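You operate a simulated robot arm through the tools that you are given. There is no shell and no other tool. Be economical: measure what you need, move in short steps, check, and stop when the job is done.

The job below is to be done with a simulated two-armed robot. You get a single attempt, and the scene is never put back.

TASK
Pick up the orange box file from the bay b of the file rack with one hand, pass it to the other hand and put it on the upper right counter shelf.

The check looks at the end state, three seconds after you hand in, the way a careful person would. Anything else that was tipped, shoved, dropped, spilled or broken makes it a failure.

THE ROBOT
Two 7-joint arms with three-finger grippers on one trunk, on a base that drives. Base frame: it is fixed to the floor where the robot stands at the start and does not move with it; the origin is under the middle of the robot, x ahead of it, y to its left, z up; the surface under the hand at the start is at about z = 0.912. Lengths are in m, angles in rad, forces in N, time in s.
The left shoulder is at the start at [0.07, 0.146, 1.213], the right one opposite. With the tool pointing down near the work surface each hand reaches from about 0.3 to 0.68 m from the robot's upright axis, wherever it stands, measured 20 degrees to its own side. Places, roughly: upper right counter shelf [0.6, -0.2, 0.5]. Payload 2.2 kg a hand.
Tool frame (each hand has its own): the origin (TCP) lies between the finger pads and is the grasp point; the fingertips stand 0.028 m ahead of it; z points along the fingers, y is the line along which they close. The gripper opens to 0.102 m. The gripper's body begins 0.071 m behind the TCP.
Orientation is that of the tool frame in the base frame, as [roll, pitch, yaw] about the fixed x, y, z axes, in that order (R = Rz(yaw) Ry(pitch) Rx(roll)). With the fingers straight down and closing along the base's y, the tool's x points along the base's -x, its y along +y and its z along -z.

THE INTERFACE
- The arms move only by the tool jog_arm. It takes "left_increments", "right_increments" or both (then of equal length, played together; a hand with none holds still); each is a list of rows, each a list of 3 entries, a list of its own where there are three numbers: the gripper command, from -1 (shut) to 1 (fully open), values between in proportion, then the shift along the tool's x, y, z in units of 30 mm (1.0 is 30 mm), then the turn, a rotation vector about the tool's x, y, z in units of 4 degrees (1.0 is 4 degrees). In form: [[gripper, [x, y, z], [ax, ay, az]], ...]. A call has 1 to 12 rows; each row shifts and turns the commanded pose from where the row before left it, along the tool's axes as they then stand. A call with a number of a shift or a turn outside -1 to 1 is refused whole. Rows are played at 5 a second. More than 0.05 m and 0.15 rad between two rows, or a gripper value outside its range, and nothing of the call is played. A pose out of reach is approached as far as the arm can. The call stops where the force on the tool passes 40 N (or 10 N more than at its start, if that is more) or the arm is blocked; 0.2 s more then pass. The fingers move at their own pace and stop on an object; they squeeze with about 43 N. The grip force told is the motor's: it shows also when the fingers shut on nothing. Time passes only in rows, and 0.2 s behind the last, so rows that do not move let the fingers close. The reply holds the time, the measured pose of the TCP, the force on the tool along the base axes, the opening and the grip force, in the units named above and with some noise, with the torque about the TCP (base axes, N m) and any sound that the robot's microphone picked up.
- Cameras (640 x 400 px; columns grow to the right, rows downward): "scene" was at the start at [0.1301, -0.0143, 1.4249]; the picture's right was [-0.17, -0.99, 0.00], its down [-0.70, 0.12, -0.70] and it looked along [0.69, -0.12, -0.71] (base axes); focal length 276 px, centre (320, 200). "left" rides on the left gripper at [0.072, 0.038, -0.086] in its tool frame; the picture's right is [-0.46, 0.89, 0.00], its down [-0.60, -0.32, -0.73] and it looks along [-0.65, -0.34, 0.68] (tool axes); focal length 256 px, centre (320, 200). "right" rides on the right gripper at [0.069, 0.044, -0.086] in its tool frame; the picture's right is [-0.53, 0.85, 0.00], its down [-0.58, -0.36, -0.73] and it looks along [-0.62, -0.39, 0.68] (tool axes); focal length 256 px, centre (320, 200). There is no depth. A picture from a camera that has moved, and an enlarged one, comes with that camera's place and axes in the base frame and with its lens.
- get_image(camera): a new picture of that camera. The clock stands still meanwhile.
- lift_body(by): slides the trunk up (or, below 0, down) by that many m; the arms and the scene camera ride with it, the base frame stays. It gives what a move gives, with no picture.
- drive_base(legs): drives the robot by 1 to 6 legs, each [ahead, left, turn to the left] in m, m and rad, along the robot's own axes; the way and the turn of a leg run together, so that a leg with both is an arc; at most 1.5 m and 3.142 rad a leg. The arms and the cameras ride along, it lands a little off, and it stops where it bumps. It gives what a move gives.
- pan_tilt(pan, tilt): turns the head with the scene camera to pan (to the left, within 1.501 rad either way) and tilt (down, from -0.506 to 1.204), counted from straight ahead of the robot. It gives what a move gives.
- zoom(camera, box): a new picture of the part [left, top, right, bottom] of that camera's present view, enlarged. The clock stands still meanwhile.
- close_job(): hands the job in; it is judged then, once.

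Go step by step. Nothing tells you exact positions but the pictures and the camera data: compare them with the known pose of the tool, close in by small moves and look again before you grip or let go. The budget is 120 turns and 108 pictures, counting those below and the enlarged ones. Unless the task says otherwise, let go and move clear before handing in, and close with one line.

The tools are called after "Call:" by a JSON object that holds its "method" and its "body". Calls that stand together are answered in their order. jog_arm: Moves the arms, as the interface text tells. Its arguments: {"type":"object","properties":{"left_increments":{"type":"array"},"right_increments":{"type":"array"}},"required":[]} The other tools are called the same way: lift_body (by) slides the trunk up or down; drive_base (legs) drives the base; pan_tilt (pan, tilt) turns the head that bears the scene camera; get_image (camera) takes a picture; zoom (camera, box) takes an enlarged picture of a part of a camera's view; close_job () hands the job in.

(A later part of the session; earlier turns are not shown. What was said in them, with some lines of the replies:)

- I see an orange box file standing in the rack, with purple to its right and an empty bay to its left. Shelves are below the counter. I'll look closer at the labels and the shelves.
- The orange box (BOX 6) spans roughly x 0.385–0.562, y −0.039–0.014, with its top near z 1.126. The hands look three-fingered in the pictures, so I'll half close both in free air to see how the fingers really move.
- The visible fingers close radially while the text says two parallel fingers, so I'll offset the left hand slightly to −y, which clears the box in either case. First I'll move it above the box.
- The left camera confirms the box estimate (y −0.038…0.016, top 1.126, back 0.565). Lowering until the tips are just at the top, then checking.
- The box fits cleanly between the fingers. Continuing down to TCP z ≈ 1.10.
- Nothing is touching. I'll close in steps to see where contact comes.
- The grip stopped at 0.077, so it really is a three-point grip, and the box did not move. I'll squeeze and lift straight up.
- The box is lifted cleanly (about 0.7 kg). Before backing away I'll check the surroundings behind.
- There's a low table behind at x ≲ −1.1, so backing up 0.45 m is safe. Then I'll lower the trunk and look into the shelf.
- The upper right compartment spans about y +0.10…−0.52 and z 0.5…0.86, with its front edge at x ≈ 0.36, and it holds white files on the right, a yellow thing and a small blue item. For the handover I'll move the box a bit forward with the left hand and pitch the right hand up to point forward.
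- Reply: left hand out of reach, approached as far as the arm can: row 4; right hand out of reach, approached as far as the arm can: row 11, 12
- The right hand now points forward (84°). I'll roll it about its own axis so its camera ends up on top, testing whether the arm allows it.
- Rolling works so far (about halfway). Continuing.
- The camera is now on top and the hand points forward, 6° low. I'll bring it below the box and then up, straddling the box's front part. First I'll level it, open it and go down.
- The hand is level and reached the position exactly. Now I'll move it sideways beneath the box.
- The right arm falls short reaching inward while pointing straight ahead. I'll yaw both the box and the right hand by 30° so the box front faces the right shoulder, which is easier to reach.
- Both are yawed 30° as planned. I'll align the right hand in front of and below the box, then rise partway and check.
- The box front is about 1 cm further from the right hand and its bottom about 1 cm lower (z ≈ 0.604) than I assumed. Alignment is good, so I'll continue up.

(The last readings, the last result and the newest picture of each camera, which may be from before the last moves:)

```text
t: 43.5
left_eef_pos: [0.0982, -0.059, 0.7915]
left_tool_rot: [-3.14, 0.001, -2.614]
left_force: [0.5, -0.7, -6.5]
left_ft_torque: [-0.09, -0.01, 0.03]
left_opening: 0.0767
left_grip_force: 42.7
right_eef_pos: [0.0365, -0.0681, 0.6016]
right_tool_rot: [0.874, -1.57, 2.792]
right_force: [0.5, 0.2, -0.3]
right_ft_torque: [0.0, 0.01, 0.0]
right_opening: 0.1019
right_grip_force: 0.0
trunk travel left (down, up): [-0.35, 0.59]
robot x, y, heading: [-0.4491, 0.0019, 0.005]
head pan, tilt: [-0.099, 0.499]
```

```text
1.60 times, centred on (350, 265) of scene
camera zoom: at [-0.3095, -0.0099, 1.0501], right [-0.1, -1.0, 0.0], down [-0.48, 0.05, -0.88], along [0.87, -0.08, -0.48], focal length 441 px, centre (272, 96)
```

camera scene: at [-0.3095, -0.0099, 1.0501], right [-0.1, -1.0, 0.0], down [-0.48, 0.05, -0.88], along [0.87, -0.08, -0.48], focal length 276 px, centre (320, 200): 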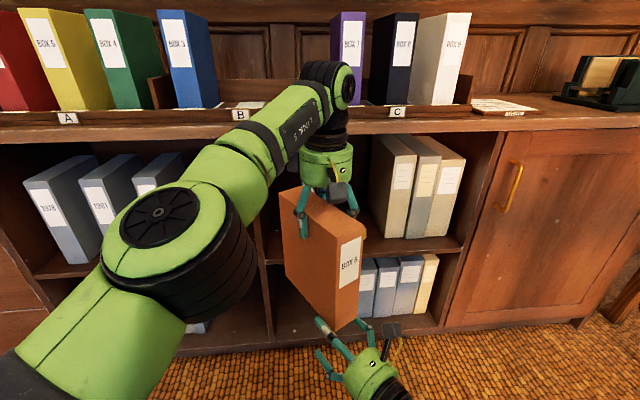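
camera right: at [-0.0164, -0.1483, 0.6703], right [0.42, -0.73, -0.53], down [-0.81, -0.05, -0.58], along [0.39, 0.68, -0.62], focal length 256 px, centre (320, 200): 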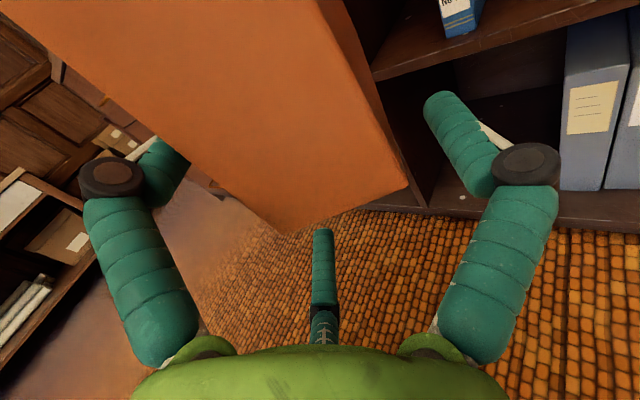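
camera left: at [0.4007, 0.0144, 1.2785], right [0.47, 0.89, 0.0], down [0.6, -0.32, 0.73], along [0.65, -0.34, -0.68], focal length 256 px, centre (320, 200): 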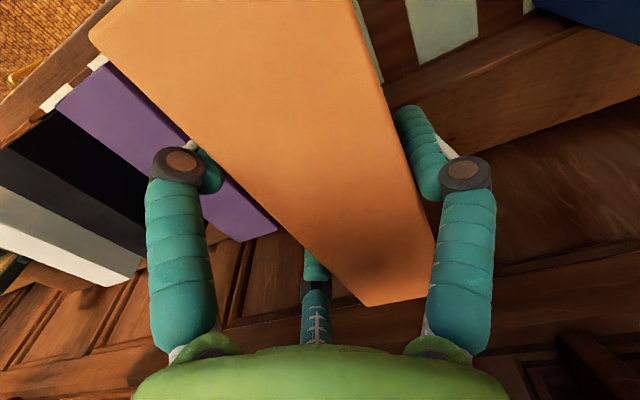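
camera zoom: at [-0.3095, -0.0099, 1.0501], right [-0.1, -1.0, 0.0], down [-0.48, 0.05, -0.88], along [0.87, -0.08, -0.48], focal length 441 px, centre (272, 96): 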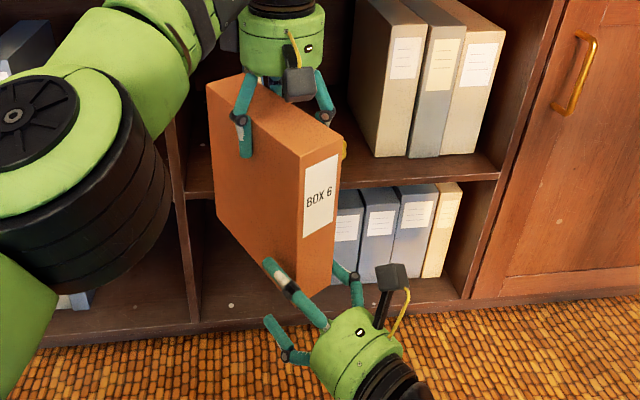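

The box sits correctly between the fingers (computed v −0.036…+0.017, as planned). I'll rise to mid-height and move in slightly.

Call:
{"method": "jog_arm", "body": {"right_increments": [[1, [0.73, 0, 0], [0, 0, 0]], [1, [0.73, 0, 0], [0, 0, 0]], [1, [0.73, 0, 0], [0, 0, 0]], [1, [0.73, 0, 0], [0, 0, 0]], [1, [0.7, 0, 0], [0, 0, 0]], [1, [0, 0, 0.65], [0, 0, 0]]]}}

Call:
{"method": "get_image", "body": {"camera": "right"}}

Call:
{"method": "zoom", "body": {"camera": "scene", "box": [240, 120, 460, 370]}}

```text
t: 44.9
left_eef_pos: [0.0988, -0.0573, 0.7915]
left_tool_rot: [3.141, -0.002, -2.614]
left_force: [0.8, 0.8, -7.4]
left_ft_torque: [-0.08, 0.04, 0.0]
left_opening: 0.0767
left_grip_force: 43.3
right_eef_pos: [0.0534, -0.0587, 0.7102]
right_tool_rot: [-0.081, -1.57, -2.536]
right_force: [0.3, -0.9, 0.4]
right_ft_torque: [0.01, -0.01, 0.0]
right_opening: 0.102
right_grip_force: 0.0
trunk travel left (down, up): [-0.35, 0.59]
robot x, y, heading: [-0.4572, -0.0033, 0.003]
head pan, tilt: [-0.099, 0.499]
```

```text
76 pictures are left
camera right: at [0.0005, -0.1386, 0.7789], right [0.42, -0.73, -0.53], down [-0.81, -0.05, -0.58], along [0.39, 0.68, -0.62], focal length 256 px, centre (320, 200)
```

right: 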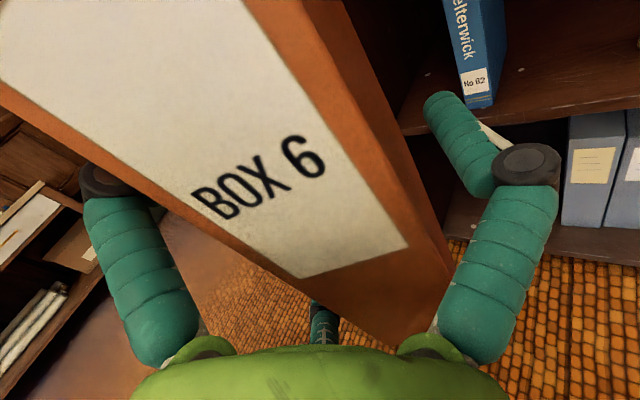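

```text
1.60 times, centred on (350, 245) of scene
camera zoom: at [-0.3091, -0.0099, 1.0501], right [-0.1, -1.0, 0.0], down [-0.48, 0.05, -0.88], along [0.87, -0.08, -0.48], focal length 441 px, centre (272, 128)
```

zoom: 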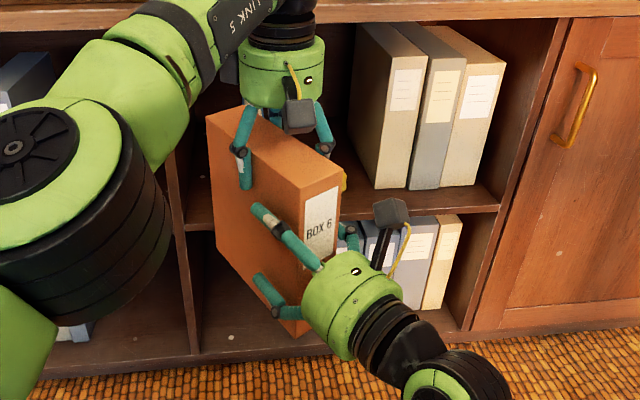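

No contact forces, and the box is straddled by the right hand. Closing the right gripper while the left holds.

Call:
{"method": "jog_arm", "body": {"right_increments": [[0.5, [0, 0, 0], [0, 0, 0]], [0.3, [0, 0, 0], [0, 0, 0]], [0, [0, 0, 0], [0, 0, 0]], [-1, [0, 0, 0], [0, 0, 0]], [-1, [0, 0, 0], [0, 0, 0]]]}}

Call:
{"method": "get_image", "body": {"camera": "right"}}

```text
t: 46.1
left_eef_pos: [0.0984, -0.058, 0.7924]
left_tool_rot: [-3.14, 0.0, -2.613]
left_force: [11.6, -4.8, -11.0]
left_ft_torque: [-0.21, -0.64, -0.05]
left_opening: 0.0768
left_grip_force: 42.7
right_eef_pos: [0.0525, -0.0584, 0.7116]
right_tool_rot: [0.319, -1.567, -2.932]
right_force: [-12.4, 4.9, 4.4]
right_ft_torque: [-0.32, -0.48, 0.18]
right_opening: 0.0771
right_grip_force: 43.4
trunk travel left (down, up): [-0.35, 0.59]
robot x, y, heading: [-0.4507, 0.002, 0.004]
head pan, tilt: [-0.099, 0.499]
```

```text
74 pictures are left
camera right: at [-0.0002, -0.1381, 0.7796], right [0.43, -0.73, -0.53], down [-0.81, -0.05, -0.58], along [0.39, 0.68, -0.62], focal length 256 px, centre (320, 200)
```

right: 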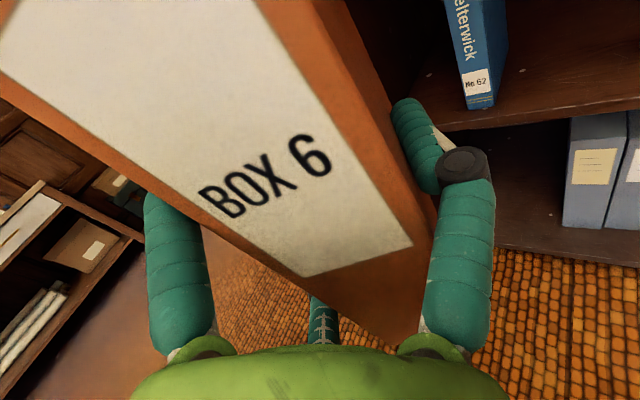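

The right hand holds the box with the same three-point fit. I'll open the left hand and raise it clear.

Call:
{"method": "jog_arm", "body": {"left_increments": [[0.6, [0, 0, 0], [0, 0, 0]], [1, [0, 0, 0], [0, 0, 0]], [1, [0, 0, 0], [0, 0, 0]]], "right_increments": [[-1, [0, 0, 0], [0, 0, 0]], [-1, [0, 0, 0], [0, 0, 0]], [-1, [0, 0, 0], [0, 0, 0]]]}}

Call:
{"method": "get_image", "body": {"camera": "left"}}

Call:
{"method": "get_image", "body": {"camera": "right"}}

```text
t: 46.9
left_eef_pos: [0.0981, -0.0587, 0.792]
left_tool_rot: [-3.14, 0.001, -2.612]
left_force: [0.0, -0.4, 0.6]
left_ft_torque: [0.01, 0.01, -0.01]
left_opening: 0.1021
left_grip_force: 0.1
right_eef_pos: [0.0521, -0.0587, 0.7087]
right_tool_rot: [3.021, -1.569, 0.645]
right_force: [-0.7, -0.7, -0.8]
right_ft_torque: [-0.12, 0.36, 0.02]
right_opening: 0.0767
right_grip_force: 42.8
trunk travel left (down, up): [-0.35, 0.59]
robot x, y, heading: [-0.4514, -0.0034, 0.005]
head pan, tilt: [-0.099, 0.499]
```

```text
73 pictures are left
camera left: at [0.0159, -0.0612, 0.8784], right [-0.04, 1.0, 0.0], down [0.68, 0.03, 0.73], along [0.73, 0.03, -0.68], focal length 256 px, centre (320, 200)
```

left: 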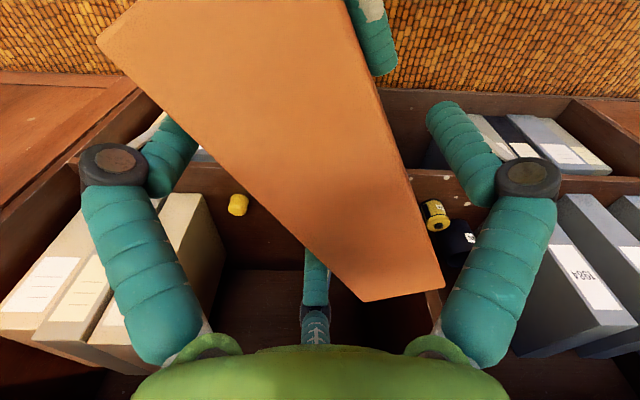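

```text
72 pictures are left
camera right: at [0.0006, -0.1389, 0.7782], right [0.42, -0.73, -0.53], down [-0.82, -0.05, -0.58], along [0.39, 0.68, -0.62], focal length 256 px, centre (320, 200)
```

right: 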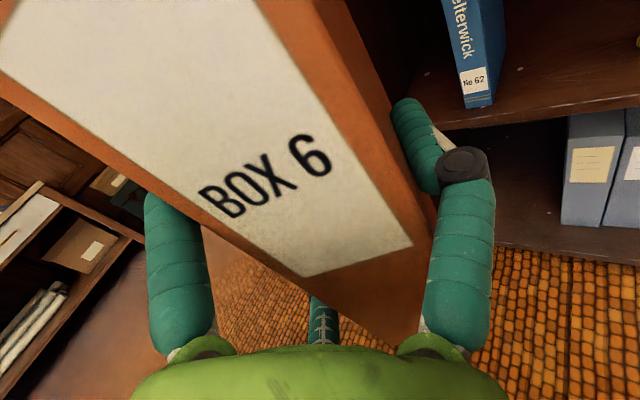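

The left hand is free and the right holds the box. Raising the left hand out of the way.

Call:
{"method": "jog_arm", "body": {"left_increments": [[1, [0, 0, -0.6], [0, 0, 0]], [1, [0, 0, -0.8], [0, 0, 0]], [1, [0, 0, -0.8], [0, 0, 0]], [1, [0, 0, -0.8], [0, 0, 0]], [1, [0, 0, -0.8], [0, 0, 0]], [1, [0, 0.8, 0], [0, 0, 0]], [1, [0.4, 0.9, 0], [0, 0, 0]], [1, [0.4, 0.9, 0], [0, 0, 0]], [1, [0.4, 0.9, 0], [0, 0, 0]], [1, [0.4, 0.9, 0], [0, 0, 0]], [1, [0.4, 0.9, 0], [0, 0, 0]], [1, [0.4, 0.9, 0], [0, 0, 0]]]}}

Call:
{"method": "get_image", "body": {"camera": "scene"}}

```text
t: 48.2
left_eef_pos: [0.0867, -0.0503, 0.8195]
left_tool_rot: [-3.124, 0.002, -2.608]
left_force: [2.7, -0.7, 0.3]
left_ft_torque: [-0.08, -0.07, 0.22]
left_opening: 0.1016
left_grip_force: 0.1
left hand out of reach, approached as far as the arm can: row 1, 2, 3, 4, 5
right_eef_pos: [0.0509, -0.0519, 0.7083]
right_tool_rot: [1.916, -1.554, 1.771]
right_force: [-3.9, 1.1, -6.9]
right_ft_torque: [-0.25, 0.01, -0.13]
right_opening: 0.077
right_grip_force: 43.4
trunk travel left (down, up): [-0.35, 0.59]
robot x, y, heading: [-0.4502, -0.002, 0.003]
head pan, tilt: [-0.099, 0.499]
stopped in row 6 (left hand): the force on the tool passed its limit at 48 N (the readings are from after the stop); the commanded pose is now the measured one
```

```text
71 pictures are left
camera scene: at [-0.309, -0.009, 1.05], right [-0.1, -1.0, 0.0], down [-0.48, 0.05, -0.88], along [0.87, -0.08, -0.48], focal length 276 px, centre (320, 200)
```

scene: 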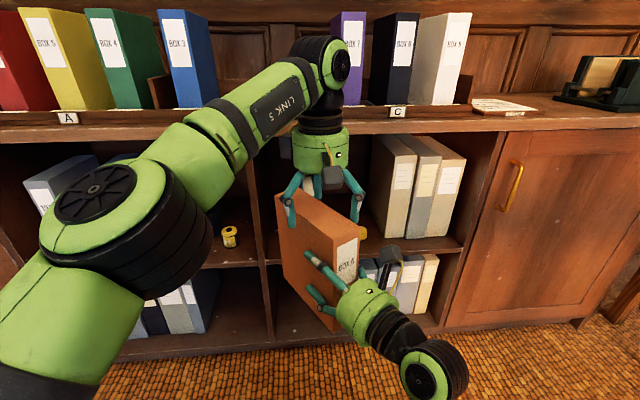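

The left arm couldn't rise (reach limit), so its sideways move nudged the box. I'll back it off and lower the box with the right hand instead, straight out of the left fingers.

Call:
{"method": "jog_arm", "body": {"left_increments": [[1, [0, -0.25, 0], [0, 0, 0]], [1, [0, 0, 0], [0, 0, 0]]]}}

Call:
{"method": "get_image", "body": {"camera": "left"}}

Call:
{"method": "get_image", "body": {"camera": "right"}}

```text
t: 48.9
left_eef_pos: [0.0893, -0.0566, 0.8201]
left_tool_rot: [-3.126, 0.001, -2.609]
left_force: [0.3, 0.5, 0.1]
left_ft_torque: [0.04, -0.01, -0.01]
left_opening: 0.1019
left_grip_force: 0.0
right_eef_pos: [0.0511, -0.0538, 0.7115]
right_tool_rot: [1.43, -1.555, 2.254]
right_force: [-0.4, -0.3, -7.4]
right_ft_torque: [-0.11, 0.35, -0.01]
right_opening: 0.077
right_grip_force: 43.0
trunk travel left (down, up): [-0.35, 0.59]
robot x, y, heading: [-0.4491, -0.0014, 0.006]
head pan, tilt: [-0.099, 0.499]
```

```text
70 pictures are left
camera left: at [0.007, -0.059, 0.9053], right [-0.05, 1.0, -0.01], down [0.67, 0.04, 0.74], along [0.74, 0.03, -0.68], focal length 256 px, centre (320, 200)
```

left: 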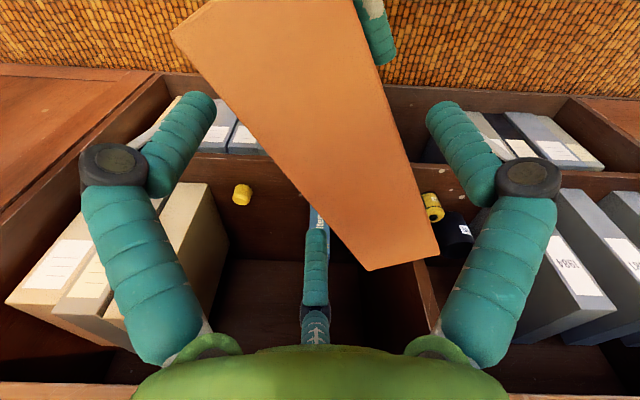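

```text
69 pictures are left
camera right: at [-0.0014, -0.1335, 0.7804], right [0.44, -0.73, -0.52], down [-0.81, -0.07, -0.58], along [0.39, 0.68, -0.62], focal length 256 px, centre (320, 200)
```

right: 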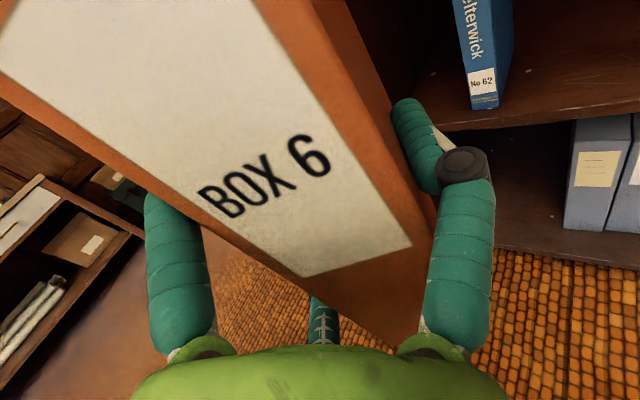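

The grip on the box is unchanged (7.4 N held). Lowering the right hand by 9 cm.

Call:
{"method": "jog_arm", "body": {"right_increments": [[-1, [-0.5, 0, 0], [0, 0, 0]], [-1, [-0.8, 0, 0], [0, 0, 0]], [-1, [-0.8, 0, 0], [0, 0, 0]], [-1, [-0.9, 0, 0], [0, 0, 0]]]}}

Call:
{"method": "get_image", "body": {"camera": "scene"}}

```text
t: 49.9
left_eef_pos: [0.0898, -0.056, 0.8207]
left_tool_rot: [-3.125, 0.001, -2.609]
left_force: [-0.4, 0.2, -0.7]
left_ft_torque: [0.02, 0.03, -0.01]
left_opening: 0.1021
left_grip_force: 0.0
right_eef_pos: [0.0521, -0.0542, 0.622]
right_tool_rot: [1.321, -1.558, 2.361]
right_force: [-0.1, 0.7, -7.3]
right_ft_torque: [-0.14, 0.33, 0.01]
right_opening: 0.077
right_grip_force: 42.9
trunk travel left (down, up): [-0.35, 0.59]
robot x, y, heading: [-0.4516, -0.0006, 0.003]
head pan, tilt: [-0.099, 0.499]
```

```text
68 pictures are left
camera scene: at [-0.3092, -0.0102, 1.0501], right [-0.1, -1.0, 0.0], down [-0.48, 0.05, -0.88], along [0.87, -0.08, -0.48], focal length 276 px, centre (320, 200)
```

scene: 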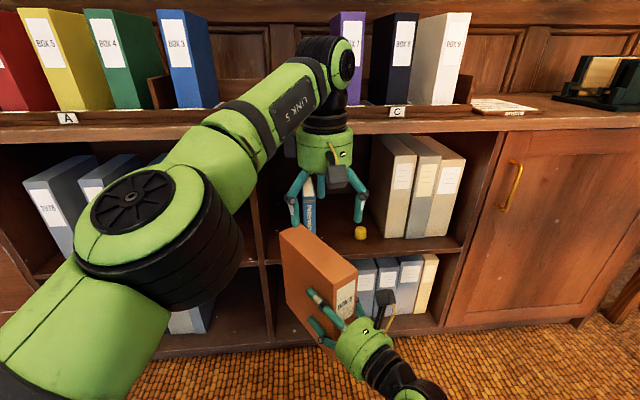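

The box is clear of the left hand. Retracting the left hand back and to the left, close to the body.

Call:
{"method": "jog_arm", "body": {"left_increments": [[1, [0.175, 0.81, 0], [0, 0, 0]], [1, [0.175, 0.81, 0], [0, 0, 0]], [1, [0.175, 0.81, 0], [0, 0, 0]], [1, [0.175, 0.81, 0], [0, 0, 0]], [1, [0.175, 0.81, 0], [0, 0, 0]], [1, [0.175, 0.81, 0], [0, 0, 0]], [1, [0.175, 0.81, 0], [0, 0, 0]], [1, [0.175, 0.81, 0], [0, 0, 0]], [1, [0.175, 0.81, 0], [0, 0, 0]], [1, [0.175, 0.81, 0], [0, 0, 0]], [1, [0.175, 0.81, 0], [0, 0, 0]], [1, [0.175, 0.81, 0], [0, 0, 0]]]}}

Call:
{"method": "get_image", "body": {"camera": "scene"}}

```text
t: 52.5
left_eef_pos: [-0.1119, 0.1633, 0.8149]
left_tool_rot: [-3.127, 0.002, -2.609]
left_force: [0.6, -0.6, -0.1]
left_ft_torque: [-0.01, 0.01, -0.02]
left_opening: 0.1022
left_grip_force: 0.1
right_eef_pos: [0.051, -0.0544, 0.6227]
right_tool_rot: [1.364, -1.553, 2.317]
right_force: [-0.1, 0.2, -7.3]
right_ft_torque: [-0.09, 0.3, -0.04]
right_opening: 0.0768
right_grip_force: 43.0
trunk travel left (down, up): [-0.35, 0.59]
robot x, y, heading: [-0.4507, -0.0019, 0.002]
head pan, tilt: [-0.099, 0.499]
```

```text
67 pictures are left
camera scene: at [-0.3098, -0.0096, 1.0502], right [-0.1, -1.0, 0.0], down [-0.48, 0.05, -0.88], along [0.87, -0.08, -0.48], focal length 276 px, centre (320, 200)
```

scene: 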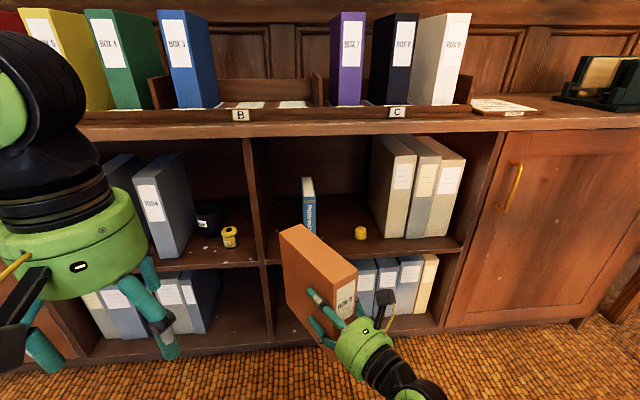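

Now I have a clear view of the shelf. Zooming in to measure its contents.

Call:
{"method": "zoom", "body": {"camera": "scene", "box": [230, 110, 486, 270]}}

```text
2.50 times, centred on (358, 190) of scene
camera zoom: at [-0.3098, -0.0096, 1.0502], right [-0.1, -1.0, 0.0], down [-0.48, 0.05, -0.88], along [0.87, -0.08, -0.48], focal length 689 px, centre (225, 225)
```

zoom: 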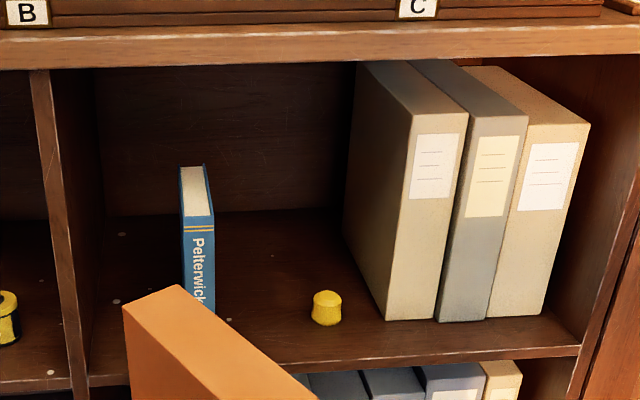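

Measured on the shelf: floor z ≈ 0.49, front edge x ≈ 0.35, book's right side y ≈ −0.075 (from x 0.48), yellow cap at (0.436, −0.22), files from y ≈ −0.30. The box fits at y ≈ −0.125 with its front at x ≈ 0.375. I'll move the right hand right and yaw it back to straight.

Call:
{"method": "jog_arm", "body": {"right_increments": [[-1, [0, 0.87, -0.39], [0, 0, 0]], [-1, [0, 0.87, -0.39], [0, 0, 0]], [-1, [0, 0.87, -0.39], [0, 0, 0]], [-1, [0, 0.87, -0.39], [0, 0, 0]], [-1, [0, 0.87, -0.39], [0, 0, 0]], [-1, [0, 0.87, -0.39], [0, 0, 0]], [-1, [0, 0.87, -0.39], [0, 0, 0]]]}}

Call:
{"method": "jog_arm", "body": {"right_increments": [[-1, [0, 0, 0], [-0.9375, 0, 0]], [-1, [0, 0, 0], [-0.9375, 0, 0]], [-1, [0, 0, 0], [-0.9375, 0, 0]], [-1, [0, 0, 0], [-0.9375, 0, 0]], [-1, [0, 0, 0], [-0.9375, 0, 0]], [-1, [0, 0, 0], [-0.9375, 0, 0]], [-1, [0, 0, 0], [-0.9375, 0, 0]], [-1, [0, 0, 0], [-0.9375, 0, 0]]]}}

Call:
{"method": "get_image", "body": {"camera": "scene"}}

Call:
{"method": "get_image", "body": {"camera": "right"}}

```text
t: 54.0
left_eef_pos: [-0.1115, 0.1619, 0.8153]
left_tool_rot: [-3.126, 0.002, -2.609]
left_force: [0.2, -0.1, -0.5]
left_ft_torque: [0.02, 0.0, 0.01]
left_opening: 0.102
left_grip_force: 0.0
right_eef_pos: [0.0756, -0.2538, 0.6251]
right_tool_rot: [1.316, -1.558, 2.367]
right_force: [0.7, 0.0, -8.7]
right_ft_torque: [-0.14, 0.32, -0.03]
right_opening: 0.0769
right_grip_force: 43.1
trunk travel left (down, up): [-0.35, 0.59]
robot x, y, heading: [-0.4501, -0.0056, 0.008]
head pan, tilt: [-0.099, 0.499]
```

```text
t: 55.9
left_eef_pos: [-0.1107, 0.1624, 0.8148]
left_tool_rot: [-3.125, 0.002, -2.608]
left_force: [-0.3, -0.3, 0.4]
left_ft_torque: [0.01, 0.0, 0.01]
left_opening: 0.1019
left_grip_force: 0.1
right_eef_pos: [0.075, -0.2539, 0.6234]
right_tool_rot: [0.873, -1.559, 2.285]
right_force: [-0.5, 0.0, -7.6]
right_ft_torque: [0.07, 0.33, 0.01]
right_opening: 0.0769
right_grip_force: 43.3
trunk travel left (down, up): [-0.35, 0.59]
robot x, y, heading: [-0.4487, -0.0043, -0.0]
head pan, tilt: [-0.099, 0.499]
```

```text
65 pictures are left
camera scene: at [-0.3094, -0.0101, 1.0501], right [-0.1, -1.0, 0.0], down [-0.48, 0.05, -0.88], along [0.87, -0.08, -0.48], focal length 276 px, centre (320, 200)
```

scene: 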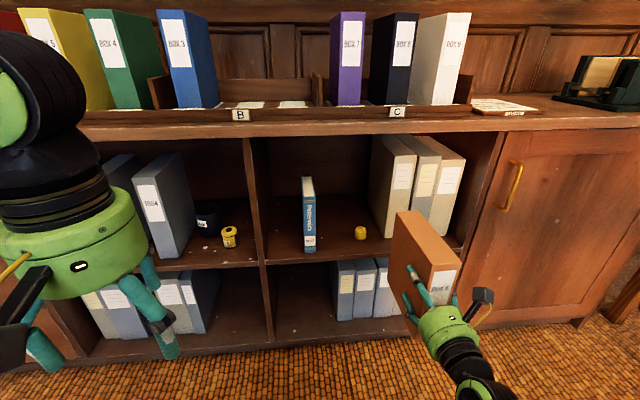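

```text
64 pictures are left
camera right: at [-0.0106, -0.2969, 0.6921], right [0.02, -0.85, -0.53], down [-0.73, 0.35, -0.59], along [0.68, 0.39, -0.62], focal length 256 px, centre (320, 200)
```

right: 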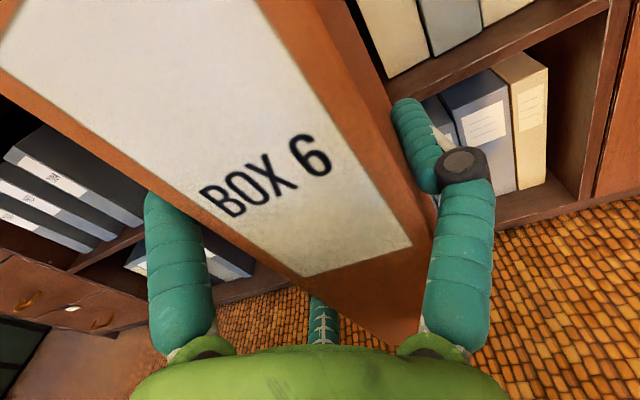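

The hand is level and straight, with the box bottom ≈ 0.516. I'll raise it 2 cm for clearance, shift the base 0.139 m left, then drive partly forward and check.

Call:
{"method": "jog_arm", "body": {"right_increments": [[-1, [0.7, 0, 0], [0, 0, 0]]]}}

Call:
{"method": "drive_base", "body": {"legs": [[0, 0.139, 0], [0.12, 0, 0]]}}

Call:
{"method": "get_image", "body": {"camera": "scene"}}

Call:
{"method": "get_image", "body": {"camera": "right"}}

```text
t: 56.2
left_eef_pos: [-0.1113, 0.1636, 0.8151]
left_tool_rot: [-3.125, 0.001, -2.609]
left_force: [0.7, -0.4, 0.1]
left_ft_torque: [0.0, -0.01, 0.01]
left_opening: 0.1019
left_grip_force: 0.0
right_eef_pos: [0.075, -0.2535, 0.6449]
right_tool_rot: [0.863, -1.557, 2.295]
right_force: [-0.4, 0.3, -8.3]
right_ft_torque: [0.1, 0.33, 0.02]
right_opening: 0.0769
right_grip_force: 43.4
trunk travel left (down, up): [-0.35, 0.59]
robot x, y, heading: [-0.455, 0.0005, 0.001]
head pan, tilt: [-0.099, 0.499]
```

```text
t: 58.4
left_eef_pos: [0.0069, 0.3028, 0.8157]
left_tool_rot: [-3.126, 0.001, -2.609]
left_force: [0.1, 0.0, 0.0]
left_ft_torque: [0.02, 0.04, 0.0]
left_opening: 0.102
left_grip_force: 0.0
right_eef_pos: [0.1935, -0.1132, 0.6445]
right_tool_rot: [0.872, -1.558, 2.288]
right_force: [0.0, 0.3, -6.9]
right_ft_torque: [0.07, 0.35, 0.0]
right_opening: 0.0772
right_grip_force: 43.1
trunk travel left (down, up): [-0.35, 0.59]
robot x, y, heading: [-0.3341, 0.1387, 0.004]
head pan, tilt: [-0.099, 0.499]
```

```text
63 pictures are left
camera scene: at [-0.1901, 0.1291, 1.05], right [-0.1, -1.0, 0.0], down [-0.48, 0.05, -0.88], along [0.87, -0.08, -0.48], focal length 276 px, centre (320, 200)
```

scene: 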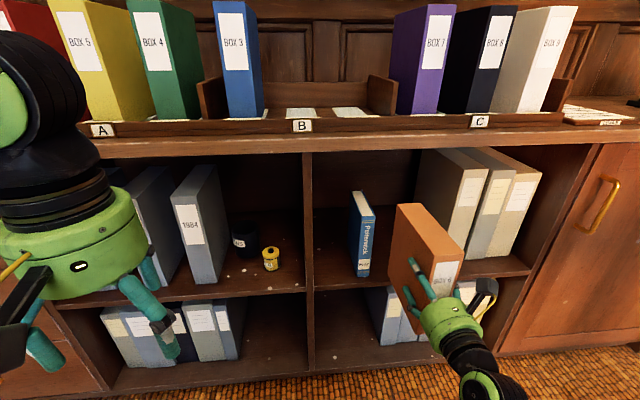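

```text
62 pictures are left
camera right: at [0.1079, -0.1571, 0.7127], right [0.02, -0.85, -0.53], down [-0.73, 0.35, -0.59], along [0.68, 0.4, -0.62], focal length 256 px, centre (320, 200)
```

right: 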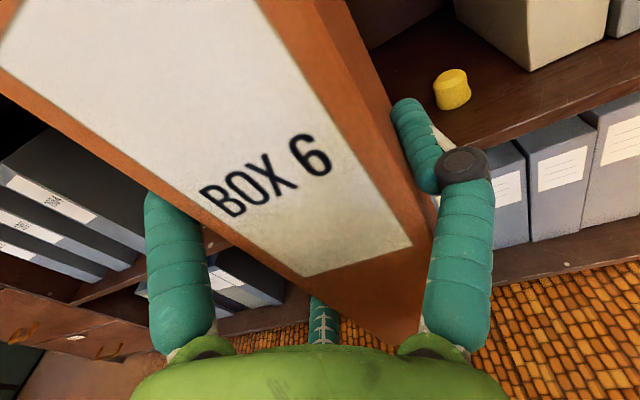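

Positions agree: cap left edge y ≈ −0.20, book's right side y ≈ −0.065…−0.08 (front at x ≈ 0.385). I'll shift the box 1 cm right to centre it in the gap and drive partway in.

Call:
{"method": "jog_arm", "body": {"right_increments": [[-1, [0, 0.33, 0], [0, 0, 0]]]}}

Call:
{"method": "drive_base", "body": {"legs": [[0.12, 0, 0]]}}

Call:
{"method": "get_image", "body": {"camera": "scene"}}

Call:
{"method": "get_image", "body": {"camera": "right"}}

```text
t: 58.8
left_eef_pos: [0.0077, 0.3018, 0.8159]
left_tool_rot: [-3.125, 0.002, -2.61]
left_force: [0.2, 0.0, 0.5]
left_ft_torque: [0.0, -0.02, 0.01]
left_opening: 0.1019
left_grip_force: 0.0
right_eef_pos: [0.1944, -0.1238, 0.6443]
right_tool_rot: [1.063, -1.559, 2.095]
right_force: [0.4, 0.6, -7.4]
right_ft_torque: [0.07, 0.34, -0.03]
right_opening: 0.077
right_grip_force: 43.2
trunk travel left (down, up): [-0.35, 0.59]
robot x, y, heading: [-0.3329, 0.1406, 0.004]
head pan, tilt: [-0.099, 0.499]
```

```text
t: 60.0
left_eef_pos: [0.1262, 0.3035, 0.8153]
left_tool_rot: [-3.125, 0.001, -2.61]
left_force: [0.0, -0.2, -0.3]
left_ft_torque: [-0.04, -0.01, -0.03]
left_opening: 0.102
left_grip_force: 0.1
right_eef_pos: [0.3139, -0.1233, 0.6449]
right_tool_rot: [0.911, -1.557, 2.249]
right_force: [0.9, 0.6, -8.2]
right_ft_torque: [0.09, 0.35, 0.0]
right_opening: 0.0765
right_grip_force: 43.5
trunk travel left (down, up): [-0.35, 0.59]
robot x, y, heading: [-0.2136, 0.1379, -0.001]
head pan, tilt: [-0.099, 0.499]
```

```text
61 pictures are left
camera scene: at [-0.0709, 0.1294, 1.05], right [-0.1, -1.0, 0.0], down [-0.48, 0.05, -0.88], along [0.87, -0.08, -0.48], focal length 276 px, centre (320, 200)
```

scene: 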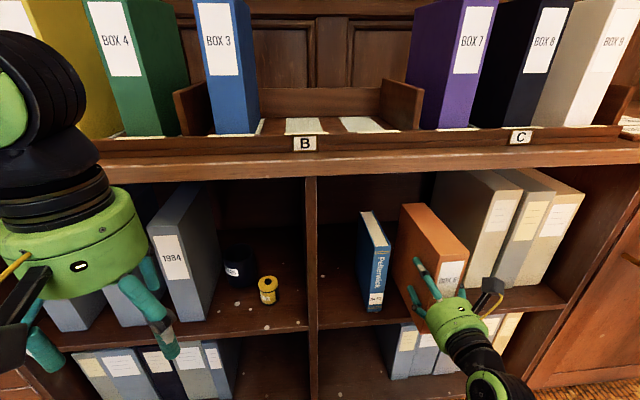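

```text
60 pictures are left
camera right: at [0.227, -0.1669, 0.7125], right [0.02, -0.85, -0.53], down [-0.73, 0.35, -0.59], along [0.68, 0.4, -0.62], focal length 256 px, centre (320, 200)
```

right: 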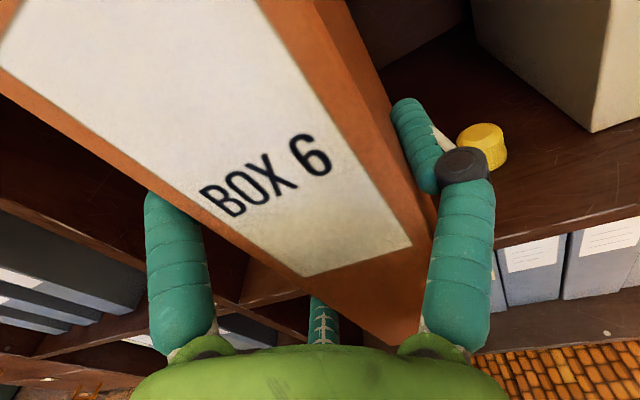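

The cap is lower than the finger, so there is more room on the right than on the book side. I'll shift another 1 cm right and drive in the remaining 0.10 m.

Call:
{"method": "jog_arm", "body": {"right_increments": [[-1, [0, 0.33, 0], [0, 0, 0]]]}}

Call:
{"method": "drive_base", "body": {"legs": [[0.1, 0, 0]]}}

Call:
{"method": "zoom", "body": {"camera": "scene", "box": [300, 150, 560, 400]}}

Call:
{"method": "get_image", "body": {"camera": "right"}}

```text
t: 60.5
left_eef_pos: [0.1254, 0.3015, 0.8151]
left_tool_rot: [-3.126, 0.002, -2.61]
left_force: [0.3, 0.3, -0.5]
left_ft_torque: [-0.02, -0.01, 0.0]
left_opening: 0.102
left_grip_force: 0.1
right_eef_pos: [0.312, -0.1334, 0.6432]
right_tool_rot: [1.096, -1.561, 2.062]
right_force: [0.4, 0.4, -6.6]
right_ft_torque: [0.06, 0.35, 0.01]
right_opening: 0.077
right_grip_force: 42.9
trunk travel left (down, up): [-0.35, 0.59]
robot x, y, heading: [-0.2108, 0.1391, 0.004]
head pan, tilt: [-0.099, 0.499]
```

```text
t: 61.6
left_eef_pos: [0.2263, 0.3028, 0.8157]
left_tool_rot: [-3.125, 0.002, -2.609]
left_force: [-0.2, 0.0, -0.5]
left_ft_torque: [0.02, 0.05, -0.02]
left_opening: 0.102
left_grip_force: 0.0
right_eef_pos: [0.413, -0.1337, 0.6441]
right_tool_rot: [0.954, -1.558, 2.208]
right_force: [-0.5, -0.1, -8.0]
right_ft_torque: [0.14, 0.33, 0.01]
right_opening: 0.0767
right_grip_force: 42.9
trunk travel left (down, up): [-0.35, 0.59]
robot x, y, heading: [-0.1134, 0.1381, 0.002]
head pan, tilt: [-0.099, 0.499]
```

```text
1.60 times, centred on (430, 275) of scene
camera zoom: at [0.0291, 0.1298, 1.05], right [-0.1, -1.0, 0.0], down [-0.48, 0.05, -0.88], along [0.87, -0.08, -0.48], focal length 441 px, centre (144, 80)
```

zoom: 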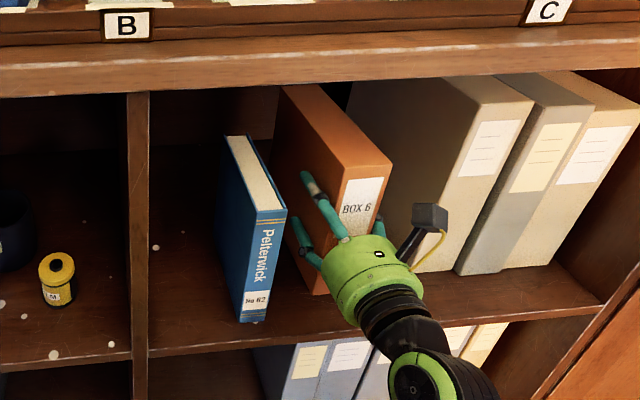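

```text
58 pictures are left
camera right: at [0.3272, -0.1762, 0.712], right [0.02, -0.85, -0.53], down [-0.73, 0.35, -0.59], along [0.68, 0.4, -0.62], focal length 256 px, centre (320, 200)
```

right: 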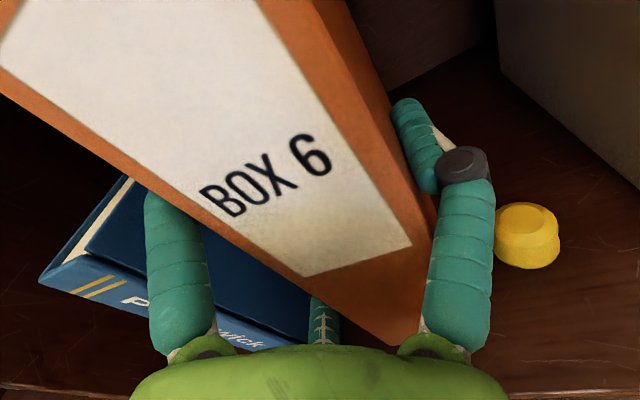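

The box is inside the shelf with clear gaps to the book and cap. Lowering most of the way.

Call:
{"method": "jog_arm", "body": {"right_increments": [[-1, [-0.4, 0, 0], [0, 0, 0]], [-1, [-0.4, 0, 0], [0, 0, 0]], [-1, [-0.3, 0, 0], [0, 0, 0]]]}}

Call:
{"method": "zoom", "body": {"camera": "scene", "box": [300, 150, 560, 400]}}

Call:
{"method": "jog_arm", "body": {"right_increments": [[-1, [-0.15, 0, 0], [0, 0, 0]], [-1, [0, 0, 0], [0, 0, 0]]]}}

```text
t: 62.4
left_eef_pos: [0.227, 0.3029, 0.8158]
left_tool_rot: [-3.128, 0.001, -2.609]
left_force: [0.0, 0.1, 0.6]
left_ft_torque: [0.0, 0.01, -0.02]
left_opening: 0.1021
left_grip_force: 0.0
right_eef_pos: [0.4131, -0.1322, 0.6102]
right_tool_rot: [0.995, -1.558, 2.164]
right_force: [0.1, -0.2, -7.4]
right_ft_torque: [0.08, 0.34, -0.01]
right_opening: 0.0773
right_grip_force: 43.1
trunk travel left (down, up): [-0.35, 0.59]
robot x, y, heading: [-0.1116, 0.1402, -0.0]
head pan, tilt: [-0.099, 0.499]
```

```text
1.60 times, centred on (430, 275) of scene
camera zoom: at [0.0285, 0.1298, 1.0501], right [-0.1, -1.0, 0.0], down [-0.48, 0.05, -0.88], along [0.87, -0.08, -0.48], focal length 441 px, centre (144, 80)
```

zoom: 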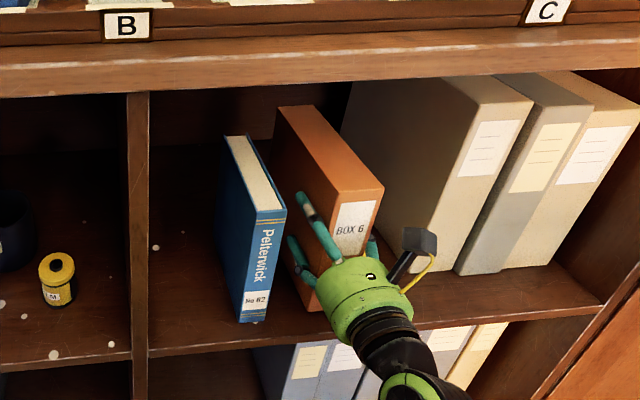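

```text
t: 63.0
left_eef_pos: [0.2246, 0.3026, 0.816]
left_tool_rot: [-3.125, 0.001, -2.608]
left_force: [0.3, 0.1, -1.3]
left_ft_torque: [-0.04, -0.01, -0.02]
left_opening: 0.1018
left_grip_force: 0.0
right_eef_pos: [0.4134, -0.1337, 0.6055]
right_tool_rot: [0.938, -1.559, 2.222]
right_force: [-0.6, 0.5, -7.0]
right_ft_torque: [0.05, 0.34, 0.0]
right_opening: 0.077
right_grip_force: 42.9
trunk travel left (down, up): [-0.35, 0.59]
robot x, y, heading: [-0.1121, 0.1419, 0.003]
head pan, tilt: [-0.099, 0.499]
```

Not yet touching. Stepping down 4.5 mm at a time and watching the force.

Call:
{"method": "jog_arm", "body": {"right_increments": [[-1, [-0.15, 0, 0], [0, 0, 0]], [-1, [0, 0, 0], [0, 0, 0]]]}}

Call:
{"method": "jog_arm", "body": {"right_increments": [[-1, [-0.12, 0, 0], [0, 0, 0]], [-1, [0, 0, 0], [0, 0, 0]]]}}

```text
t: 63.6
left_eef_pos: [0.2264, 0.3024, 0.8167]
left_tool_rot: [-3.125, 0.001, -2.609]
left_force: [-0.1, -0.4, -1.1]
left_ft_torque: [0.03, 0.01, -0.01]
left_opening: 0.1021
left_grip_force: 0.1
right_eef_pos: [0.4131, -0.1329, 0.6021]
right_tool_rot: [0.944, -1.558, 2.215]
right_force: [1.0, 0.6, -6.4]
right_ft_torque: [0.08, 0.34, 0.01]
right_opening: 0.0767
right_grip_force: 42.9
trunk travel left (down, up): [-0.35, 0.59]
robot x, y, heading: [-0.1129, 0.1394, 0.003]
head pan, tilt: [-0.099, 0.499]
```

```text
t: 64.2
left_eef_pos: [0.2269, 0.3018, 0.8158]
left_tool_rot: [-3.126, 0.004, -2.609]
left_force: [-0.6, -0.4, 0.1]
left_ft_torque: [-0.01, -0.03, 0.02]
left_opening: 0.102
left_grip_force: 0.1
right_eef_pos: [0.414, -0.1341, 0.5991]
right_tool_rot: [0.765, -1.554, 2.394]
right_force: [1.3, 0.3, -4.7]
right_ft_torque: [0.16, -0.18, 0.05]
right_opening: 0.077
right_grip_force: 42.8
trunk travel left (down, up): [-0.35, 0.59]
robot x, y, heading: [-0.1134, 0.1394, 0.002]
head pan, tilt: [-0.099, 0.499]
```

First contact: the supported weight is dropping. One more small step.

Call:
{"method": "jog_arm", "body": {"right_increments": [[-1, [-0.08, 0, 0], [0, 0, 0]], [-1, [0, 0, 0], [0, 0, 0]]]}}

Call:
{"method": "zoom", "body": {"camera": "scene", "box": [320, 180, 520, 360]}}

```text
t: 64.8
left_eef_pos: [0.2251, 0.3034, 0.8162]
left_tool_rot: [-3.124, 0.003, -2.607]
left_force: [-0.3, -0.3, 0.2]
left_ft_torque: [0.0, -0.01, -0.01]
left_opening: 0.1021
left_grip_force: 0.0
right_eef_pos: [0.412, -0.1332, 0.5995]
right_tool_rot: [0.667, -1.554, 2.491]
right_force: [3.8, -1.4, 6.6]
right_ft_torque: [0.24, 0.6, -0.04]
right_opening: 0.077
right_grip_force: 43.2
trunk travel left (down, up): [-0.35, 0.59]
robot x, y, heading: [-0.1134, 0.137, 0.007]
head pan, tilt: [-0.099, 0.499]
```

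```text
2.22 times, centred on (420, 270) of scene
camera zoom: at [0.0271, 0.1306, 1.0505], right [-0.1, -1.0, 0.0], down [-0.48, 0.05, -0.88], along [0.87, -0.08, -0.48], focal length 612 px, centre (98, 44)
```

zoom: 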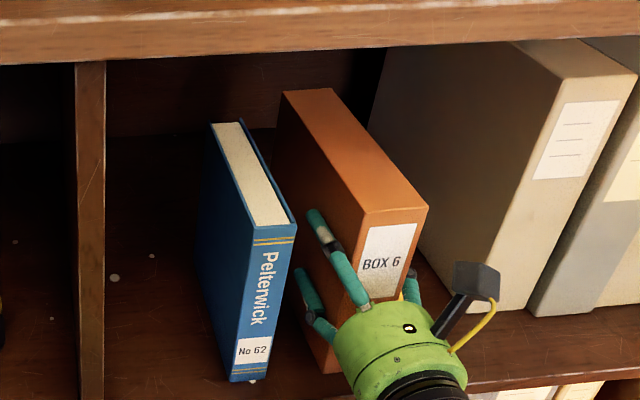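

The box stands on the shelf floor with its full weight. Opening the right gripper in steps.

Call:
{"method": "jog_arm", "body": {"right_increments": [[0.55, [0, 0, 0], [0, 0, 0]], [0.7, [0, 0, 0], [0, 0, 0]], [0.9, [0, 0, 0], [0, 0, 0]], [0.9, [0, 0, 0], [0, 0, 0]]]}}

Call:
{"method": "get_image", "body": {"camera": "right"}}

Call:
{"method": "zoom", "body": {"camera": "scene", "box": [320, 180, 520, 360]}}

```text
t: 65.8
left_eef_pos: [0.2251, 0.3049, 0.8155]
left_tool_rot: [-3.125, 0.003, -2.61]
left_force: [0.0, -0.1, -0.8]
left_ft_torque: [0.02, 0.0, 0.01]
left_opening: 0.1019
left_grip_force: 0.1
right_eef_pos: [0.4125, -0.1329, 0.5958]
right_tool_rot: [0.865, -1.557, 2.292]
right_force: [0.4, 0.1, -0.5]
right_ft_torque: [0.01, 0.02, 0.02]
right_opening: 0.097
right_grip_force: 0.0
trunk travel left (down, up): [-0.35, 0.59]
robot x, y, heading: [-0.1144, 0.139, 0.004]
head pan, tilt: [-0.099, 0.499]
```

```text
55 pictures are left
camera right: at [0.3264, -0.1764, 0.6645], right [0.02, -0.85, -0.53], down [-0.73, 0.34, -0.59], along [0.68, 0.4, -0.62], focal length 256 px, centre (320, 200)
```

right: 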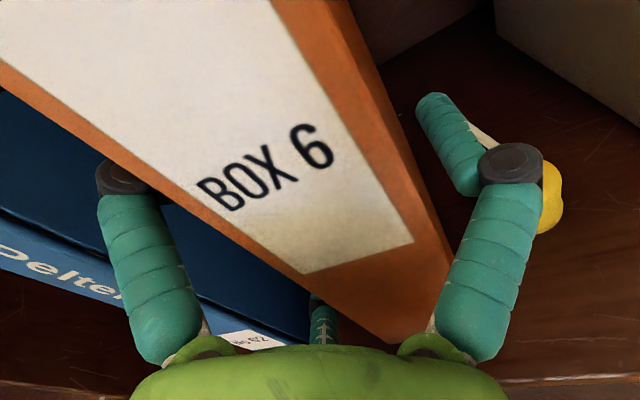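

```text
2.22 times, centred on (420, 270) of scene
camera zoom: at [0.0274, 0.1303, 1.0503], right [-0.1, -1.0, 0.0], down [-0.48, 0.05, -0.88], along [0.87, -0.08, -0.48], focal length 612 px, centre (98, 44)
```

zoom: 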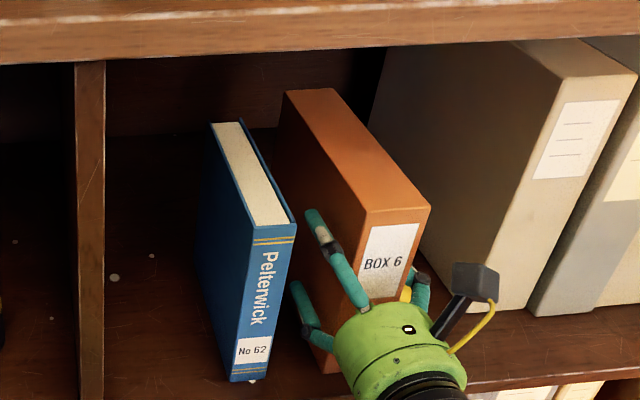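

The box stands freely and the fingers clear it on both sides. Backing the base straight out.

Call:
{"method": "drive_base", "body": {"legs": [[-0.3, 0, 0]]}}

Call:
{"method": "get_image", "body": {"camera": "scene"}}

```text
t: 67.8
left_eef_pos: [-0.0725, 0.3009, 0.8159]
left_tool_rot: [-3.125, 0.005, -2.613]
left_force: [0.3, 0.1, -0.5]
left_ft_torque: [0.02, 0.01, 0.01]
left_opening: 0.1019
left_grip_force: 0.0
right_eef_pos: [0.1121, -0.1353, 0.5966]
right_tool_rot: [0.852, -1.557, 2.305]
right_force: [0.6, 0.6, -0.2]
right_ft_torque: [-0.02, -0.02, 0.0]
right_opening: 0.0969
right_grip_force: 0.0
trunk travel left (down, up): [-0.35, 0.59]
robot x, y, heading: [-0.4124, 0.1389, 0.001]
head pan, tilt: [-0.099, 0.499]
```

```text
53 pictures are left
camera scene: at [-0.2715, 0.1292, 1.0503], right [-0.1, -0.99, 0.0], down [-0.48, 0.05, -0.88], along [0.87, -0.09, -0.48], focal length 276 px, centre (320, 200)
```

scene: 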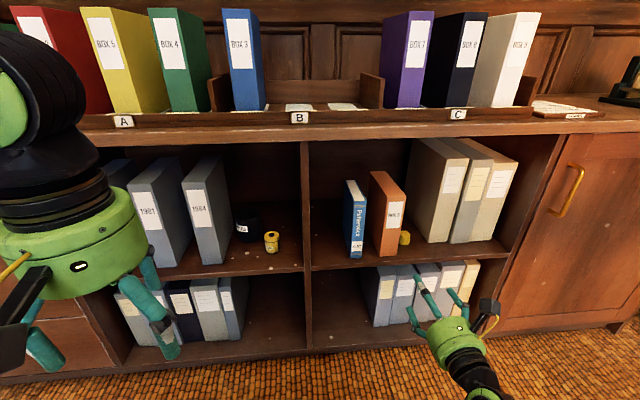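

The orange box stands upright on the upper right shelf between the book and the yellow cap. Nothing else has moved and both hands are clear, so I'm handing in.

Call:
{"method": "close_job", "body": {}}

```text
The job is handed in.
```

The orange box file (BOX 6) was taken from bay B with the left hand, passed to the right, and now stands upright on the upper right counter shelf. During the handover the left hand bumped the box once, but the right hand's grip held and the last picture shows nothing else disturbed.
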